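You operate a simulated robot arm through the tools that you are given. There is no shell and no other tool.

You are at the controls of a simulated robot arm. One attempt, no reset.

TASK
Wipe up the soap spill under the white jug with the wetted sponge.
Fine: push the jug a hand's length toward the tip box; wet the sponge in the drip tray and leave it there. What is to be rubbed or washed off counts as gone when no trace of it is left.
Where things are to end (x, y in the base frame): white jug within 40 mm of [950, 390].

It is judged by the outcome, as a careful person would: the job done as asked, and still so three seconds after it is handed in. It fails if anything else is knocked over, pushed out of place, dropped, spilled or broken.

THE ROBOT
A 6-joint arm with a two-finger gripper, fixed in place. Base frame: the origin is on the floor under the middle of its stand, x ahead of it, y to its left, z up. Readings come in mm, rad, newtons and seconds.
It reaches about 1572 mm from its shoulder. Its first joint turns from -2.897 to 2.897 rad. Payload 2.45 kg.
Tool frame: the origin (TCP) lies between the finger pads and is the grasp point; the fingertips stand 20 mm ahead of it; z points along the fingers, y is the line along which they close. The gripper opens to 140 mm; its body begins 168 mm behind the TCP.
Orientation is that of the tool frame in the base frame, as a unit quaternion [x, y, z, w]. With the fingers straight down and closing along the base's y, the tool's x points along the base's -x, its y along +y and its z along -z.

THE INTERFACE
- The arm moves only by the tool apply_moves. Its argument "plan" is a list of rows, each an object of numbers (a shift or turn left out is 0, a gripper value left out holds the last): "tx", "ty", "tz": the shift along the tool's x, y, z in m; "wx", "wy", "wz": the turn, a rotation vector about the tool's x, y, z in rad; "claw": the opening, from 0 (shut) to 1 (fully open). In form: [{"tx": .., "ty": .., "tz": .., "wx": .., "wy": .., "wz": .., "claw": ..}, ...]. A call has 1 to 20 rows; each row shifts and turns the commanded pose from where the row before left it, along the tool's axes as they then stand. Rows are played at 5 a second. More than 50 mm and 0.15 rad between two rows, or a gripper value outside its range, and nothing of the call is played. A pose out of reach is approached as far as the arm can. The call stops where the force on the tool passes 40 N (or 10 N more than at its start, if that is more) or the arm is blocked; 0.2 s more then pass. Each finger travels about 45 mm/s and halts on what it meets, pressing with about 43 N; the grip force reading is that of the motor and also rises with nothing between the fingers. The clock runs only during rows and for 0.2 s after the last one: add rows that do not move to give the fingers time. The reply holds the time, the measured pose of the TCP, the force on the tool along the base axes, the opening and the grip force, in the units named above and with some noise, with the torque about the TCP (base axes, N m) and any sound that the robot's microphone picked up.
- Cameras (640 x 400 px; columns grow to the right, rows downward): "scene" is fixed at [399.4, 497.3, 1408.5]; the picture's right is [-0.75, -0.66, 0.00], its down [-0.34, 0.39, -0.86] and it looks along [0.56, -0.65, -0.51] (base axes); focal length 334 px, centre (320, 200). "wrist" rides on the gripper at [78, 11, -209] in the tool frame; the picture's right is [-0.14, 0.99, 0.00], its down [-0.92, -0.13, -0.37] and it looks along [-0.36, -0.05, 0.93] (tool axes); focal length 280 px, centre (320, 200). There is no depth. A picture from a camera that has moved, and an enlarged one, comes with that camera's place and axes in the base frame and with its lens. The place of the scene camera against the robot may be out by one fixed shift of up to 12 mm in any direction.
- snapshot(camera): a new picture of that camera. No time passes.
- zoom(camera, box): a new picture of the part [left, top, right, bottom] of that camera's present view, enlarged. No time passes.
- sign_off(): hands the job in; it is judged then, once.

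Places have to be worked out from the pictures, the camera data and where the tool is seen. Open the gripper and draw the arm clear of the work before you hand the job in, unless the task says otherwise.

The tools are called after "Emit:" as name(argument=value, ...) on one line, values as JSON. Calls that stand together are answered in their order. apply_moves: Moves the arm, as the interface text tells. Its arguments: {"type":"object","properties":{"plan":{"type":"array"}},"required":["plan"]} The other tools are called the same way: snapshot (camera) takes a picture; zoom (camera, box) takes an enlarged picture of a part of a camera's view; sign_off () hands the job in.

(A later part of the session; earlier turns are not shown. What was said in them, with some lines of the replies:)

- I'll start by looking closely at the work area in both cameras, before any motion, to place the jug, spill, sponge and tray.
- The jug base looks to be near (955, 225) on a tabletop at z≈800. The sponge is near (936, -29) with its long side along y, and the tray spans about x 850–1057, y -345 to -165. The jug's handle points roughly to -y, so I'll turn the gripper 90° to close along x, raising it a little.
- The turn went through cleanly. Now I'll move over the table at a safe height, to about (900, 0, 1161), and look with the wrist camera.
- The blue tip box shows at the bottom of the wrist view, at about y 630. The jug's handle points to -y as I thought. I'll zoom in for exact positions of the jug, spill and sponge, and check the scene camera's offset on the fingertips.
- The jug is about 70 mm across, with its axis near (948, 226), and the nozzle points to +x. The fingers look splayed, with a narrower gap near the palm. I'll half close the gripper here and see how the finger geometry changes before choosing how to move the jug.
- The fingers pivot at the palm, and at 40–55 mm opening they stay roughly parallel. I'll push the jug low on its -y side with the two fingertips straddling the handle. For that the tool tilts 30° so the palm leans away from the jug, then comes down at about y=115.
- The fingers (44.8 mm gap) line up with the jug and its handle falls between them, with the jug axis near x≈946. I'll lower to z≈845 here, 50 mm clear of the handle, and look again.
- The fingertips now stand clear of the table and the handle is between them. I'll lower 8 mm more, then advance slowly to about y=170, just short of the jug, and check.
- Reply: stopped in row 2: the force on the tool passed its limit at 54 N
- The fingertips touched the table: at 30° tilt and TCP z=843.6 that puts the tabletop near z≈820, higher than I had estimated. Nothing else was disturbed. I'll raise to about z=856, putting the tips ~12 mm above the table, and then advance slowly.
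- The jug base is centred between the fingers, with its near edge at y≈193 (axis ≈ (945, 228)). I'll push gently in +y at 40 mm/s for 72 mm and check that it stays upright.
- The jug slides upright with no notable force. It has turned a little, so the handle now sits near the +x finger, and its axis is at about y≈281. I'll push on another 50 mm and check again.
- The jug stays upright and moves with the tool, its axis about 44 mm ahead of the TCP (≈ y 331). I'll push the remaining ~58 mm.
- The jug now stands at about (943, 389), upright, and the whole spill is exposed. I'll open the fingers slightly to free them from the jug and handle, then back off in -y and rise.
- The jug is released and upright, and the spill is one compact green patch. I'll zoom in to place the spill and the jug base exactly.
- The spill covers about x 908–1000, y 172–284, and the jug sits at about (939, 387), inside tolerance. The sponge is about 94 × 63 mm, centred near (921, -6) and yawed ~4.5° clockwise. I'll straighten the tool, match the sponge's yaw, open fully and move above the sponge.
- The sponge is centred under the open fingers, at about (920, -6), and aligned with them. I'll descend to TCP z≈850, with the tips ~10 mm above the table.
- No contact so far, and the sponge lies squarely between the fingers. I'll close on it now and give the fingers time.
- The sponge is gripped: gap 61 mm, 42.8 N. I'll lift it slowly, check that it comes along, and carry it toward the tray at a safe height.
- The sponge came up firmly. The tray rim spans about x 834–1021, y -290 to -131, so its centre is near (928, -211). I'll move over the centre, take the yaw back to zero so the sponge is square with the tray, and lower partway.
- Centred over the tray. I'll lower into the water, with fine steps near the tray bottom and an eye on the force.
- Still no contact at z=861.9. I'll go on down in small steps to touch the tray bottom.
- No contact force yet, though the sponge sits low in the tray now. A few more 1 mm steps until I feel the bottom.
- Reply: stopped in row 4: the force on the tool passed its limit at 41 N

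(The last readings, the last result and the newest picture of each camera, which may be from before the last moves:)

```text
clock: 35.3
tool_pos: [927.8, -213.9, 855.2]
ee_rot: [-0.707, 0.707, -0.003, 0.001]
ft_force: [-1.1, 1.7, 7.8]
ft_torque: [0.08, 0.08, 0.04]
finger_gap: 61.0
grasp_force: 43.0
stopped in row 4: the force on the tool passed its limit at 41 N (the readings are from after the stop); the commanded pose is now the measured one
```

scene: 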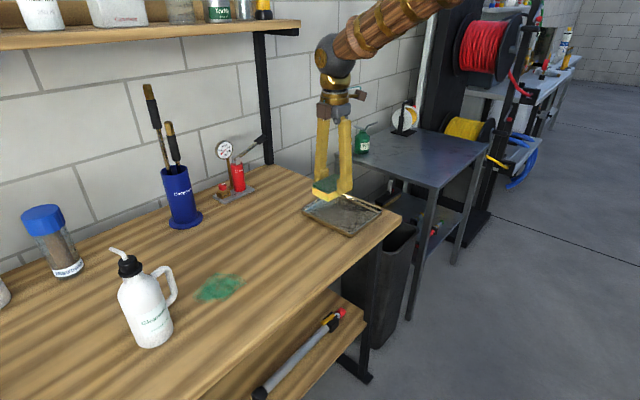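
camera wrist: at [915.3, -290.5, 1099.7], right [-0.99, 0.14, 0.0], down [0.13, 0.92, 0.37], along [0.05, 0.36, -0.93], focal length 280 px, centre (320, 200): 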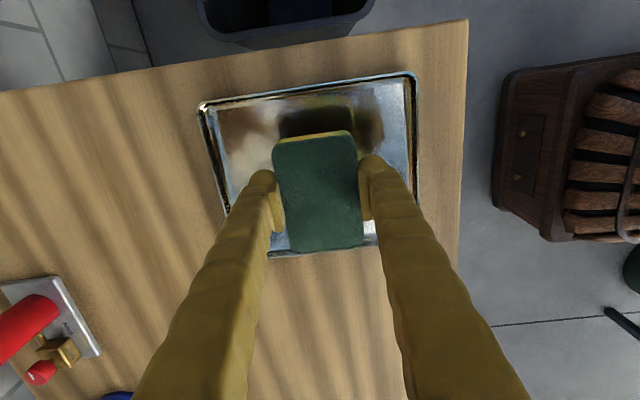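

The sponge touched the tray bottom at TCP z≈855. I'll hold it in the water for about two seconds to soak, then raise it slightly and look.

Emit:
apply_moves(plan=[{"tz": -0.0003}, {}, {}, {}, {}, {}, {}, {}, {}, {}])

Emit:
zoom(camera="scene", box=[270, 150, 410, 250])

Emit:
snapshot(camera="wrist")

```text
clock: 37.5
tool_pos: [928.1, -214.3, 855.5]
ee_rot: [0.707, -0.707, 0.003, -0.001]
ft_force: [0.4, 0.2, 10.9]
ft_torque: [0.0, -0.04, -0.01]
finger_gap: 60.9
grasp_force: 43.1
```

```text
4.00 times, centred on (340, 200) of scene
camera zoom: at [399.4, 497.3, 1408.5], right [-0.75, -0.66, 0.0], down [-0.34, 0.39, -0.86], along [0.56, -0.65, -0.51], focal length 1337 px, centre (240, 200)
```

zoom: 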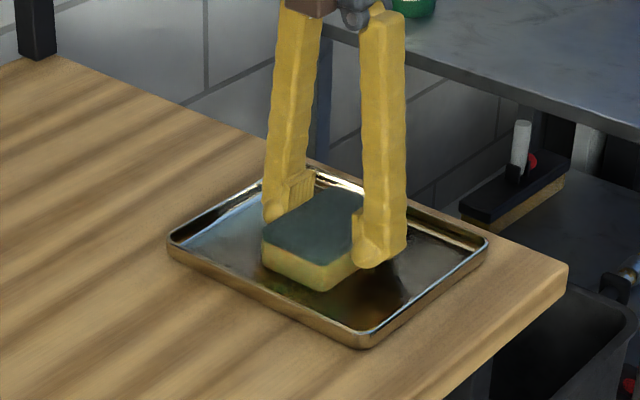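

```text
taken
camera wrist: at [916.5, -291.0, 1063.6], right [-0.99, 0.14, -0.01], down [0.13, 0.92, 0.37], along [0.06, 0.36, -0.93], focal length 280 px, centre (320, 200)
```

wrist: 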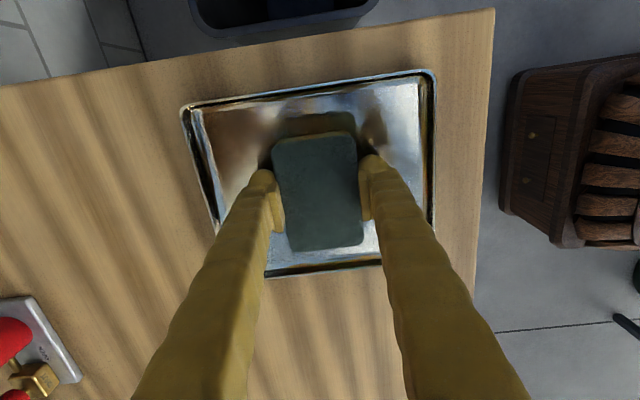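

The sponge has visibly darkened, so it's wet. I'll lift it a little and let it drain over the tray for a moment before carrying it.

Emit:
apply_moves(plan=[{"tz": -0.005}, {"tz": -0.01}, {"tz": -0.015}, {"tz": -0.02}, {}, {}, {}, {}, {}])

Emit:
snapshot(camera="wrist")

Emit:
zoom(camera="scene", box=[270, 150, 410, 250])

```text
clock: 39.5
tool_pos: [926.0, -213.4, 905.0]
ee_rot: [-0.707, 0.707, -0.004, 0.001]
ft_force: [-0.7, 0.1, -0.8]
ft_torque: [-0.03, -0.01, -0.03]
finger_gap: 60.8
grasp_force: 42.7
```

```text
taken
camera wrist: at [915.9, -290.8, 1113.6], right [-0.99, 0.14, -0.01], down [0.13, 0.92, 0.37], along [0.06, 0.36, -0.93], focal length 280 px, centre (320, 200)
```

wrist: 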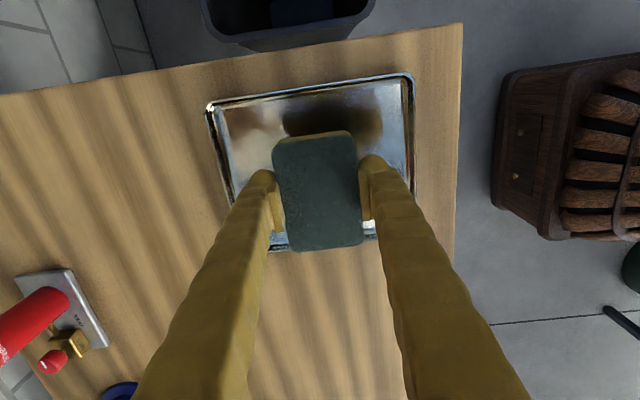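

```text
4.00 times, centred on (340, 200) of scene
camera zoom: at [399.4, 497.3, 1408.5], right [-0.75, -0.66, 0.0], down [-0.34, 0.39, -0.86], along [0.56, -0.65, -0.51], focal length 1337 px, centre (240, 200)
```

zoom: 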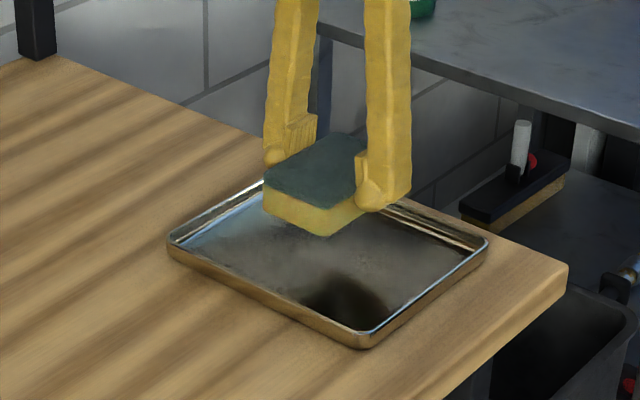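

The tray hasn't moved and the sponge stays well gripped. I'll level the tool and carry the sponge low over the table to above the spill centre, at about (952, 225).

Emit:
apply_moves(plan=[{"tz": -0.015, "wx": -0.007}, {"tx": -0.0146, "ty": -0.002}, {"tx": -0.0306, "ty": -0.002}, {"tx": -0.0306, "ty": -0.002}, {"tx": -0.0306, "ty": -0.002}, {"tx": -0.0306, "ty": -0.002}, {"tx": -0.0306, "ty": -0.002}, {"tx": -0.0306, "ty": -0.002}, {"tx": -0.0306, "ty": -0.002}, {"tx": -0.0306, "ty": -0.002}, {"tx": -0.0306, "ty": -0.002}, {"tx": -0.0306, "ty": -0.002}, {"tx": -0.0306, "ty": -0.002}, {"tx": -0.0306, "ty": -0.002}, {"tx": -0.0306, "ty": -0.001}, {"tx": -0.0256}, {}])

Emit:
snapshot(camera="wrist")

Emit:
snapshot(camera="scene")

```text
clock: 43.1
tool_pos: [952.9, 227.2, 919.8]
ee_rot: [0.707, -0.707, 0.0, 0.001]
ft_force: [0.1, -0.1, 0.1]
ft_torque: [-0.01, 0.01, -0.01]
finger_gap: 61.0
grasp_force: 43.0
```

```text
taken
camera wrist: at [943.6, 148.7, 1128.3], right [-0.99, 0.14, 0.0], down [0.13, 0.92, 0.37], along [0.05, 0.36, -0.93], focal length 280 px, centre (320, 200)
```

wrist: 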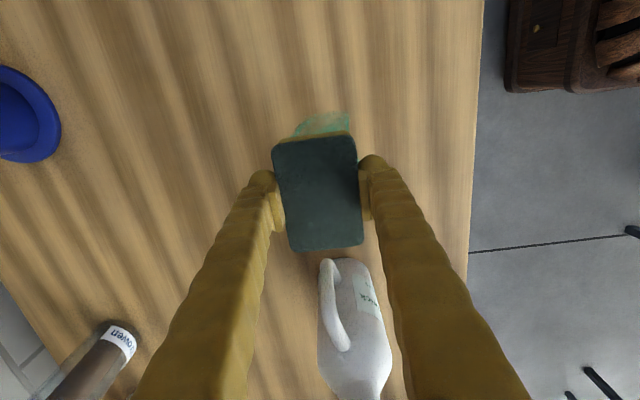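

```text
taken
```

scene: 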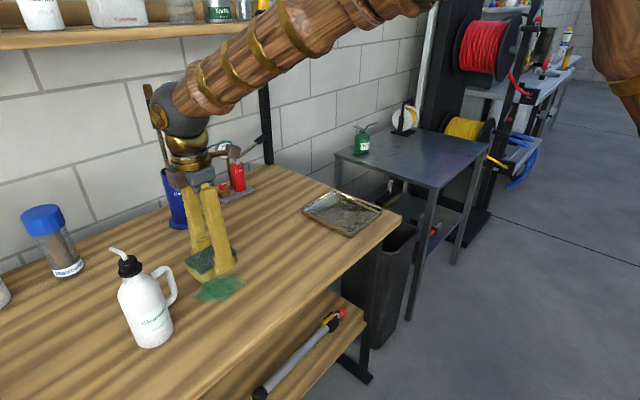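

The sponge is over the spill and the jug stands clear. I'll lower to just above the table and then feel for contact in 1 mm steps.

Emit:
apply_moves(plan=[{"tz": 0.03}, {"tz": 0.02}, {"tz": 0.01}, {"tz": 0.002}, {"tz": 0.002}, {"tz": 0.001}, {"tz": 0.001}, {}])

```text
clock: 44.9
tool_pos: [954.5, 224.9, 852.5]
ee_rot: [0.707, -0.707, 0.001, 0.001]
ft_force: [0.6, -0.5, -0.1]
ft_torque: [-0.04, -0.03, 0.0]
finger_gap: 61.0
grasp_force: 43.1
```

No contact at z=852.5 yet. I'll step down in 0.5 mm increments.

Emit:
apply_moves(plan=[{"tz": 0.0005}, {"tz": 0.0005}, {"tz": 0.0005}, {}])

```text
clock: 45.9
tool_pos: [954.8, 225.2, 851.0]
ee_rot: [-0.706, 0.708, -0.001, -0.001]
ft_force: [0.1, 0.4, 5.9]
ft_torque: [-0.02, -0.19, 0.03]
finger_gap: 60.6
grasp_force: 43.1
```

Light contact at 5.9 N. I'll press a touch more and make the first stroke along x across the spill.

Emit:
apply_moves(plan=[{"tz": 0.0002}, {"ty": -0.008}, {"ty": -0.01}, {"ty": -0.01}, {"ty": -0.01}, {"ty": -0.01}, {"ty": 0.01}, {"ty": 0.01}, {"ty": 0.01}, {"ty": 0.01}, {"ty": 0.01}, {}])

Emit:
snapshot(camera="wrist")

Emit:
zoom(camera="scene", box=[150, 220, 290, 340])

```text
clock: 48.5
tool_pos: [951.9, 225.9, 852.2]
ee_rot: [0.707, -0.707, 0.001, 0.002]
ft_force: [1.5, -0.1, 5.3]
ft_torque: [0.04, -0.22, -0.05]
finger_gap: 60.7
grasp_force: 43.3
```

```text
taken
camera wrist: at [942.4, 148.1, 1059.8], right [-0.99, 0.14, 0.0], down [0.13, 0.92, 0.37], along [0.05, 0.36, -0.93], focal length 280 px, centre (320, 200)
```

wrist: 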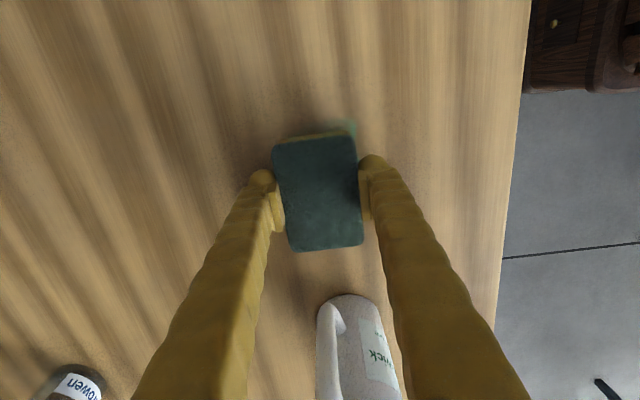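

```text
3.33 times, centred on (220, 280) of scene
camera zoom: at [399.4, 497.3, 1408.5], right [-0.75, -0.66, 0.0], down [-0.34, 0.39, -0.86], along [0.56, -0.65, -0.51], focal length 1114 px, centre (653, -67)
```

zoom: 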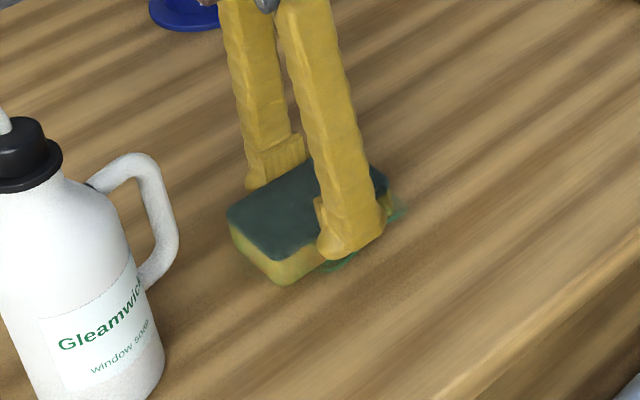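

The wiping works: green is disappearing where the sponge passed. I'll carry the stroke to the -x side, shift to -y and sweep back in +x.

Emit:
apply_moves(plan=[{"ty": 0.01}, {"ty": 0.01}, {"ty": 0.01}, {"ty": 0.01}, {"ty": 0.01}, {"ty": 0.01}, {"tx": 0.01}, {"tx": 0.01}, {"tx": 0.01}, {"ty": -0.012}, {"ty": -0.012}, {"ty": -0.012}, {"ty": -0.012}, {"ty": -0.012}, {"ty": -0.012}, {"ty": -0.012}, {"ty": -0.012}, {"ty": -0.012}, {"ty": -0.012}])

Emit:
snapshot(camera="wrist")

Emit:
zoom(camera="scene", box=[150, 220, 290, 340])

```text
clock: 52.5
tool_pos: [1013.5, 195.5, 850.9]
ee_rot: [-0.707, 0.708, -0.001, -0.002]
ft_force: [0.3, 0.5, 0.5]
ft_torque: [0.0, -0.01, 0.02]
finger_gap: 60.4
grasp_force: 43.0
```

```text
taken
camera wrist: at [1003.6, 117.7, 1059.6], right [-0.99, 0.14, 0.0], down [0.13, 0.92, 0.37], along [0.05, 0.36, -0.93], focal length 280 px, centre (320, 200)
```

wrist: 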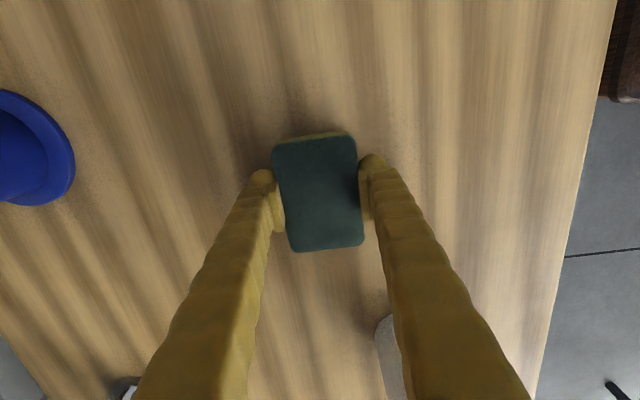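

```text
3.33 times, centred on (220, 280) of scene
camera zoom: at [399.4, 497.3, 1408.5], right [-0.75, -0.66, 0.0], down [-0.34, 0.39, -0.86], along [0.56, -0.65, -0.51], focal length 1114 px, centre (653, -67)
```

zoom: 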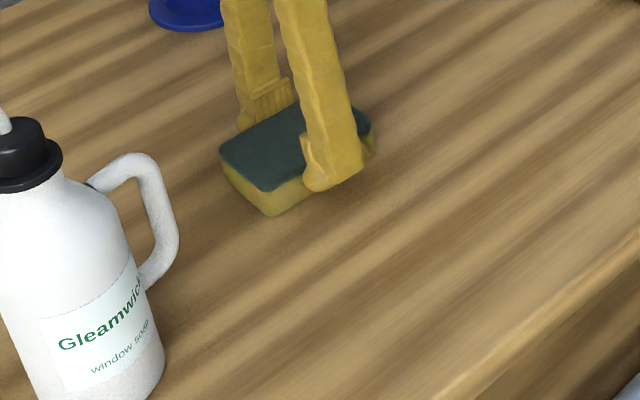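

No green is visible any more in either view. To be thorough I'll sweep once more further toward +y, around y≈248, where the patch's tip reached y≈284, with slightly more pressure.

Emit:
apply_moves(plan=[{"tz": 0.0005}, {"tx": -0.011}, {"tx": -0.011}, {"tx": -0.011}, {"tx": -0.011}, {"tx": -0.009}, {"ty": 0.011}, {"ty": 0.011}, {"ty": 0.011}, {"ty": 0.011}, {"ty": 0.011}, {"ty": 0.011}, {"ty": 0.011}, {"ty": 0.011}, {"ty": 0.011}, {"ty": 0.011}, {}])

Emit:
snapshot(camera="wrist")

Emit:
zoom(camera="scene", box=[150, 220, 290, 340])

```text
clock: 56.1
tool_pos: [901.7, 248.0, 850.6]
ee_rot: [-0.707, 0.707, 0.0, -0.002]
ft_force: [3.7, -0.8, 13.7]
ft_torque: [0.1, 0.01, 0.01]
finger_gap: 60.7
grasp_force: 43.1
```

```text
taken
camera wrist: at [892.7, 170.2, 1059.0], right [-0.99, 0.14, 0.0], down [0.13, 0.92, 0.37], along [0.05, 0.36, -0.93], focal length 280 px, centre (320, 200)
```

wrist: 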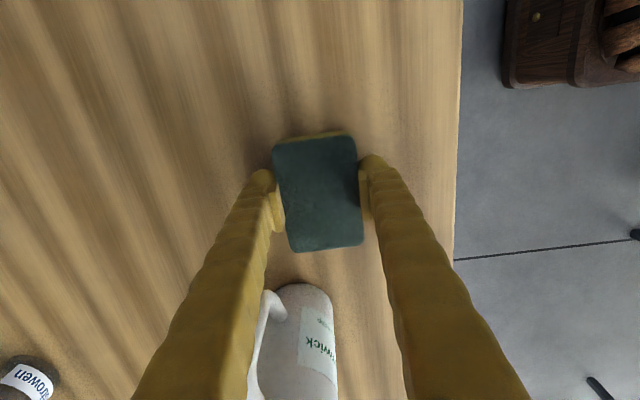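

```text
3.33 times, centred on (220, 280) of scene
camera zoom: at [399.4, 497.3, 1408.5], right [-0.75, -0.66, 0.0], down [-0.34, 0.39, -0.86], along [0.56, -0.65, -0.51], focal length 1114 px, centre (653, -67)
```

zoom: 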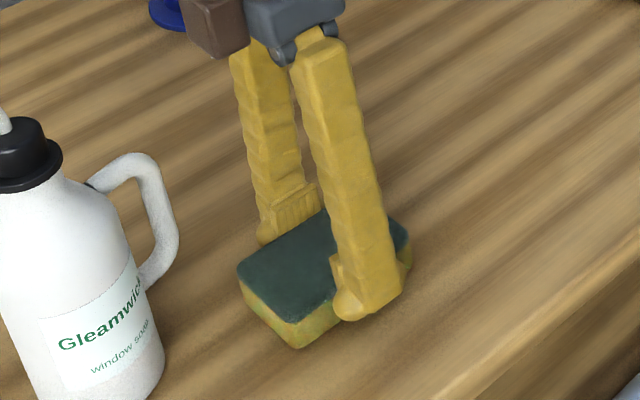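

Contact is steady at 13.7 N. One more full sweep across the middle and -y part (y≈205), then I'll lift and inspect.

Emit:
apply_moves(plan=[{"tx": 0.011}, {"tx": 0.011}, {"tx": 0.011}, {"tx": 0.011}, {"ty": -0.01}, {"ty": -0.01}, {"ty": -0.01}, {"ty": -0.01}, {"ty": -0.01}, {"ty": -0.01}, {"ty": -0.01}, {"ty": -0.01}, {"ty": -0.01}, {"ty": -0.01}, {"tx": -0.01}, {"tx": -0.01}, {"tx": -0.01}, {}])

```text
clock: 59.9
tool_pos: [1002.9, 233.7, 850.7]
ee_rot: [-0.707, 0.708, 0.0, -0.001]
ft_force: [2.3, -1.5, 10.3]
ft_torque: [0.06, -0.1, 0.01]
finger_gap: 60.3
grasp_force: 42.1
```

The sweep ended with steady contact. I'll lift straight up, move toward -y and inspect the wiped area.

Emit:
apply_moves(plan=[{"tz": -0.005}, {"tz": -0.015}, {"tz": -0.025}, {"tz": -0.025}, {"tx": 0.03, "ty": 0.012}, {"tx": 0.04, "ty": 0.012}, {"tx": 0.04, "ty": 0.012}, {"tx": 0.04, "ty": 0.012}, {"tx": 0.04, "ty": 0.012}, {"tx": 0.03, "ty": 0.012}, {}])

Emit:
snapshot(camera="wrist")

Emit:
zoom(camera="wrist", box=[270, 250, 390, 350])

Emit:
zoom(camera="scene", box=[150, 220, 290, 340])

Emit:
snapshot(camera="scene")

```text
clock: 62.3
tool_pos: [930.1, 13.6, 921.2]
ee_rot: [-0.707, 0.708, -0.001, -0.002]
ft_force: [0.0, -0.8, -0.8]
ft_torque: [0.0, 0.0, -0.02]
finger_gap: 60.3
grasp_force: 43.2
```

```text
taken
camera wrist: at [920.5, -64.5, 1129.5], right [-0.99, 0.14, 0.0], down [0.13, 0.92, 0.37], along [0.05, 0.36, -0.93], focal length 280 px, centre (320, 200)
```

wrist: 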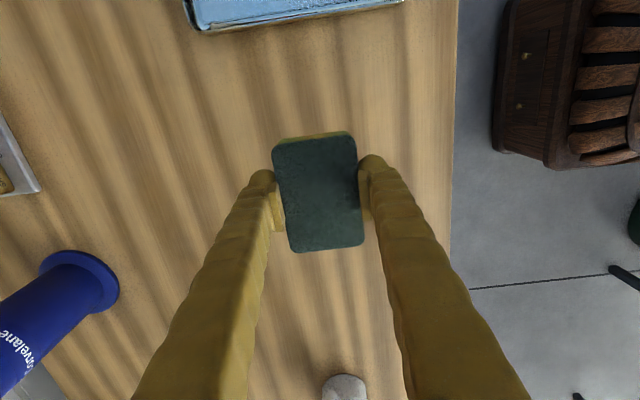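

```text
4.00 times, centred on (330, 300) of wrist
camera zoom: at [920.5, -64.5, 1129.5], right [-0.99, 0.14, 0.0], down [0.13, 0.92, 0.37], along [0.05, 0.36, -0.93], focal length 1122 px, centre (280, -200)
```

zoom: 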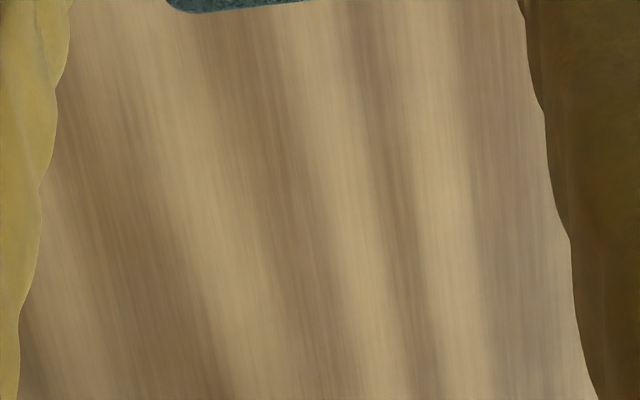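

```text
3.33 times, centred on (220, 280) of scene
camera zoom: at [399.4, 497.3, 1408.5], right [-0.75, -0.66, 0.0], down [-0.34, 0.39, -0.86], along [0.56, -0.65, -0.51], focal length 1114 px, centre (653, -67)
```

zoom: 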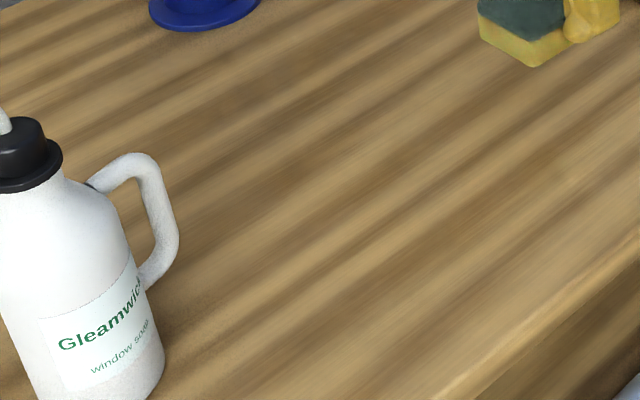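

```text
taken
```

scene: 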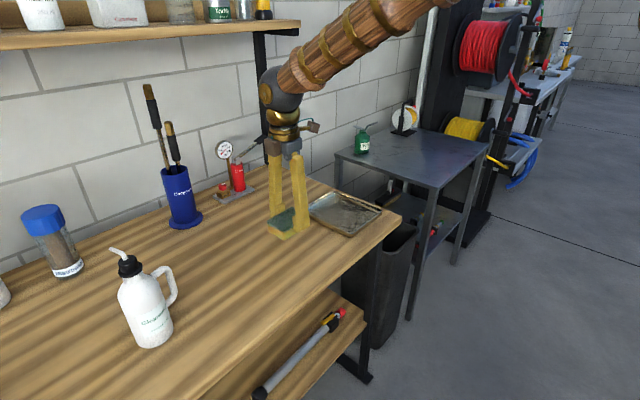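

The table looks clean. I'll zoom in harder on the wiped area, looking for faint traces, before putting the sponge away.

Emit:
zoom(camera="scene", box=[185, 260, 255, 310])

Emit:
zoom(camera="scene", box=[110, 280, 200, 360])

```text
8.00 times, centred on (220, 285) of scene
camera zoom: at [399.4, 497.3, 1408.5], right [-0.75, -0.66, 0.0], down [-0.34, 0.39, -0.86], along [0.56, -0.65, -0.51], focal length 2675 px, centre (1120, -480)
```

zoom: 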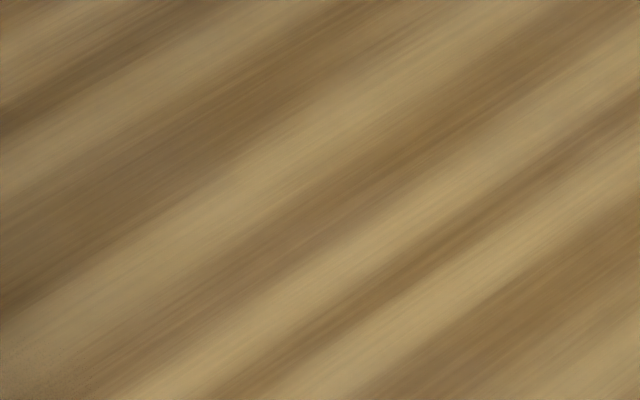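

```text
5.00 times, centred on (155, 320) of scene
camera zoom: at [399.4, 497.3, 1408.5], right [-0.75, -0.66, 0.0], down [-0.34, 0.39, -0.86], along [0.56, -0.65, -0.51], focal length 1672 px, centre (1145, -400)
```

zoom: 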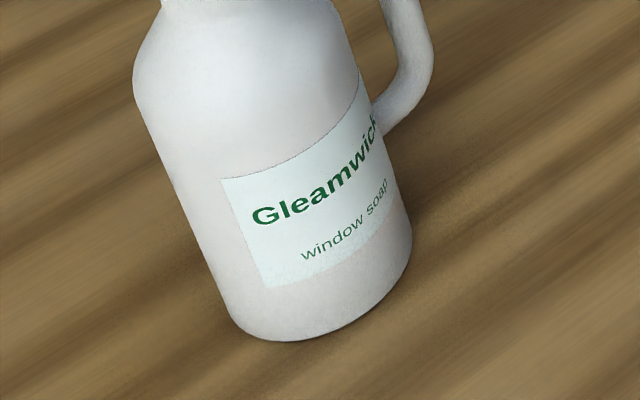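

The wiped area shows plain wood with no trace of soap, and the jug is upright. Now I'll return the sponge to above the tray centre.

Emit:
apply_moves(plan=[{"tx": 0.02, "ty": 0.001}, {"tx": 0.035, "ty": 0.001}, {"tx": 0.035, "ty": 0.001}, {"tx": 0.035}, {"tx": 0.035}, {"tx": 0.035}, {"tx": 0.032}, {}, {"tz": 0.02}, {"tz": 0.015}, {}])

Emit:
snapshot(camera="wrist")

Emit:
zoom(camera="scene", box=[270, 150, 410, 250])

```text
clock: 64.7
tool_pos: [927.3, -212.1, 887.3]
ee_rot: [-0.707, 0.707, -0.001, -0.001]
ft_force: [-0.3, 0.5, 0.6]
ft_torque: [0.0, -0.01, -0.01]
finger_gap: 60.4
grasp_force: 42.9
```

```text
taken
camera wrist: at [917.2, -290.5, 1095.3], right [-0.99, 0.14, 0.0], down [0.13, 0.92, 0.37], along [0.05, 0.36, -0.93], focal length 280 px, centre (320, 200)
```

wrist: 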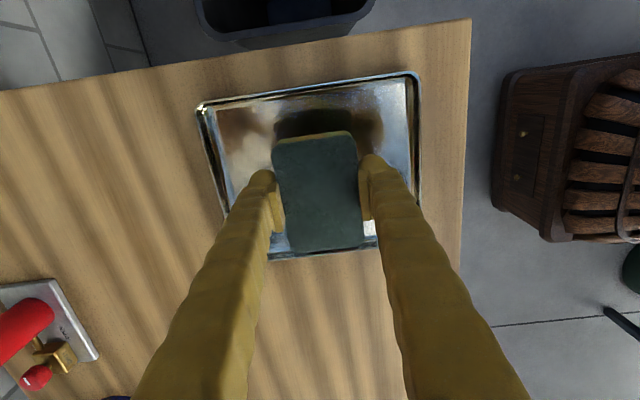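

```text
4.00 times, centred on (340, 200) of scene
camera zoom: at [399.4, 497.3, 1408.5], right [-0.75, -0.66, 0.0], down [-0.34, 0.39, -0.86], along [0.56, -0.65, -0.51], focal length 1337 px, centre (240, 200)
```

zoom: 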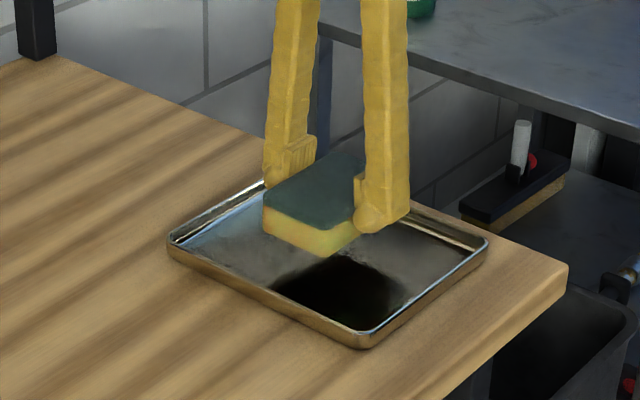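

The sponge is centred over the tray and the tray hasn't moved. I'll lower it nearly to the bottom, with small final steps.

Emit:
apply_moves(plan=[{"tz": 0.015}, {"tz": 0.01}, {"tz": 0.003}, {"tz": 0.002}, {"tz": 0.001}, {"tz": 0.0005}, {}])

```text
clock: 66.3
tool_pos: [926.8, -213.0, 855.4]
ee_rot: [-0.707, 0.707, -0.001, -0.002]
ft_force: [1.4, 0.1, 0.4]
ft_torque: [-0.02, -0.04, -0.02]
finger_gap: 60.5
grasp_force: 43.5
```

Almost on the bottom, with no contact force yet. Two more 0.5 mm steps.

Emit:
apply_moves(plan=[{"tz": 0.0005}, {"tz": 0.0005}, {}])

```text
clock: 67.1
tool_pos: [927.8, -212.6, 854.9]
ee_rot: [0.708, -0.707, 0.001, 0.001]
ft_force: [-1.0, -0.8, 8.7]
ft_torque: [0.15, 0.04, 0.02]
finger_gap: 60.5
grasp_force: 43.0
```

The sponge rests on the tray bottom at 8.7 N. I'll open only to about 78 mm so the fingers stay inside the tray rim.

Emit:
apply_moves(plan=[{"claw": 0.48}, {}, {"claw": 0.56}, {}, {}, {}])

Emit:
snapshot(camera="wrist")

Emit:
zoom(camera="scene", box=[270, 150, 410, 250])

```text
clock: 68.5
tool_pos: [927.6, -212.4, 854.1]
ee_rot: [0.707, -0.707, 0.001, 0.002]
ft_force: [-1.1, 0.6, -0.8]
ft_torque: [-0.01, 0.01, 0.02]
finger_gap: 78.5
grasp_force: 0.0
```

```text
taken
camera wrist: at [917.9, -290.7, 1062.6], right [-0.99, 0.14, 0.0], down [0.13, 0.92, 0.37], along [0.05, 0.36, -0.93], focal length 280 px, centre (320, 200)
```

wrist: 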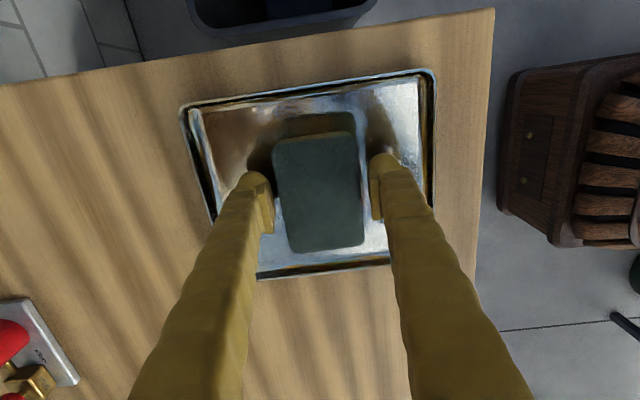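

```text
4.00 times, centred on (340, 200) of scene
camera zoom: at [399.4, 497.3, 1408.5], right [-0.75, -0.66, 0.0], down [-0.34, 0.39, -0.86], along [0.56, -0.65, -0.51], focal length 1337 px, centre (240, 200)
```

zoom: 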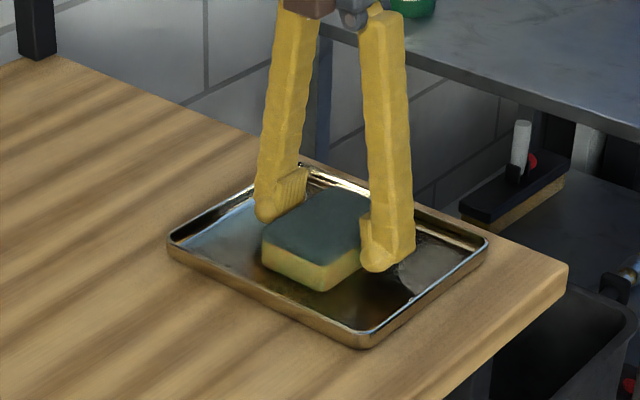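

The sponge is released and both fingers are clear of it and of the rim. I'll rise straight up, then back away from the table and open fully.

Emit:
apply_moves(plan=[{"tz": -0.01}, {"tz": -0.03}, {"tz": -0.04}, {"tz": -0.04}, {"tz": -0.04}, {"tz": -0.045, "claw": 1.0}, {"tz": -0.045}, {"ty": 0.04}, {"ty": 0.04}, {"ty": 0.04}, {"ty": 0.04}, {"ty": 0.04}, {}])

Emit:
snapshot(camera="wrist")

Emit:
snapshot(camera="scene")

Emit:
zoom(camera="scene", box=[100, 220, 280, 360])

Emit:
zoom(camera="scene", box=[270, 150, 410, 250])

```text
clock: 71.3
tool_pos: [726.3, -212.8, 1105.9]
ee_rot: [0.707, -0.707, 0.0, 0.001]
ft_force: [0.1, 0.1, -0.7]
ft_torque: [-0.02, -0.02, 0.01]
finger_gap: 139.9
grasp_force: 0.0
```

```text
taken
camera wrist: at [717.2, -290.8, 1313.8], right [-0.99, 0.14, 0.0], down [0.13, 0.92, 0.37], along [0.05, 0.36, -0.93], focal length 280 px, centre (320, 200)
```

wrist: 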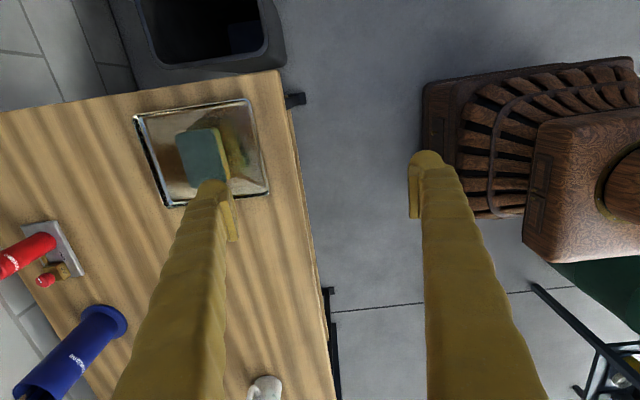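

```text
taken
```

scene: 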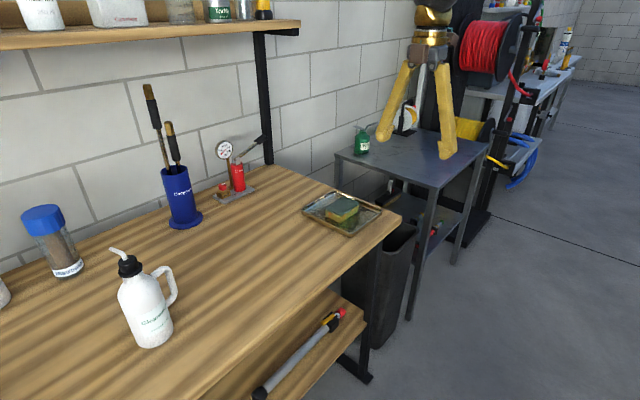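

```text
2.86 times, centred on (190, 290) of scene
camera zoom: at [399.4, 497.3, 1408.5], right [-0.75, -0.66, 0.0], down [-0.34, 0.39, -0.86], along [0.56, -0.65, -0.51], focal length 955 px, centre (691, -57)
```

zoom: 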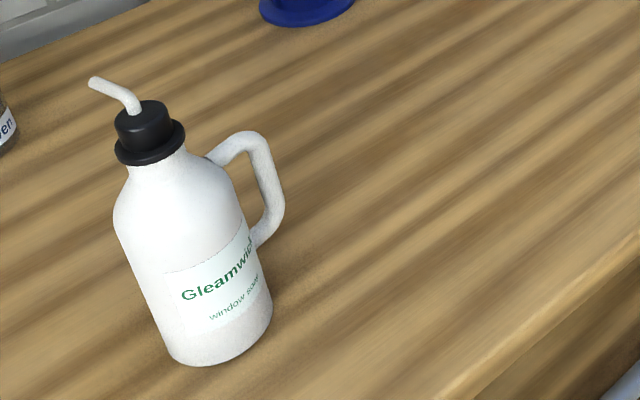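

```text
4.00 times, centred on (340, 200) of scene
camera zoom: at [399.4, 497.3, 1408.5], right [-0.75, -0.66, 0.0], down [-0.34, 0.39, -0.86], along [0.56, -0.65, -0.51], focal length 1337 px, centre (240, 200)
```

zoom: 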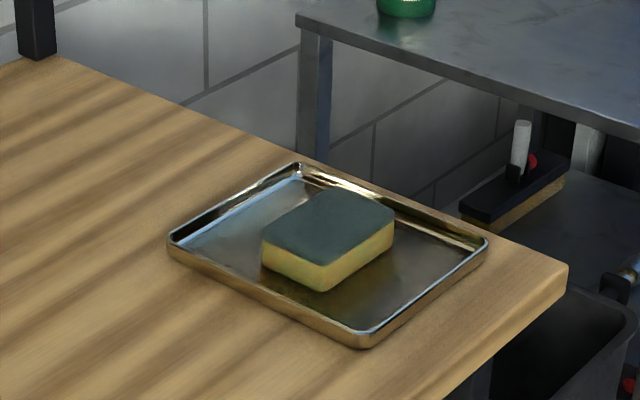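

Everything checks out in the newest pictures: the wood shows no trace of soap, and the jug stands upright at about (942, 387). The sponge lies in the drip tray and nothing else has moved. The gripper is open and clear of the work, so I'm handing the job in.

Emit:
sign_off()

```text
The job is handed in.
```

The soap spill is wiped up: the close-up pictures show plain wood with no trace of green where the patch was.

- **Jug:** I pushed it toward the tip box, and it stands upright at about (942, 387). That is roughly 9 mm from the target, worked out from the pictures and where the tool stopped.
- **Sponge:** I wetted it in the drip tray, wiped the spill, and left it lying in the tray.
- **Everything else:** nothing was knocked over or moved. The fingertips touched the bare tabletop once, early on, because the table was about 20 mm higher than I had first judged; I saw no mark or harm from it.

The gripper is open and drawn clear of the table, and the job is handed in.
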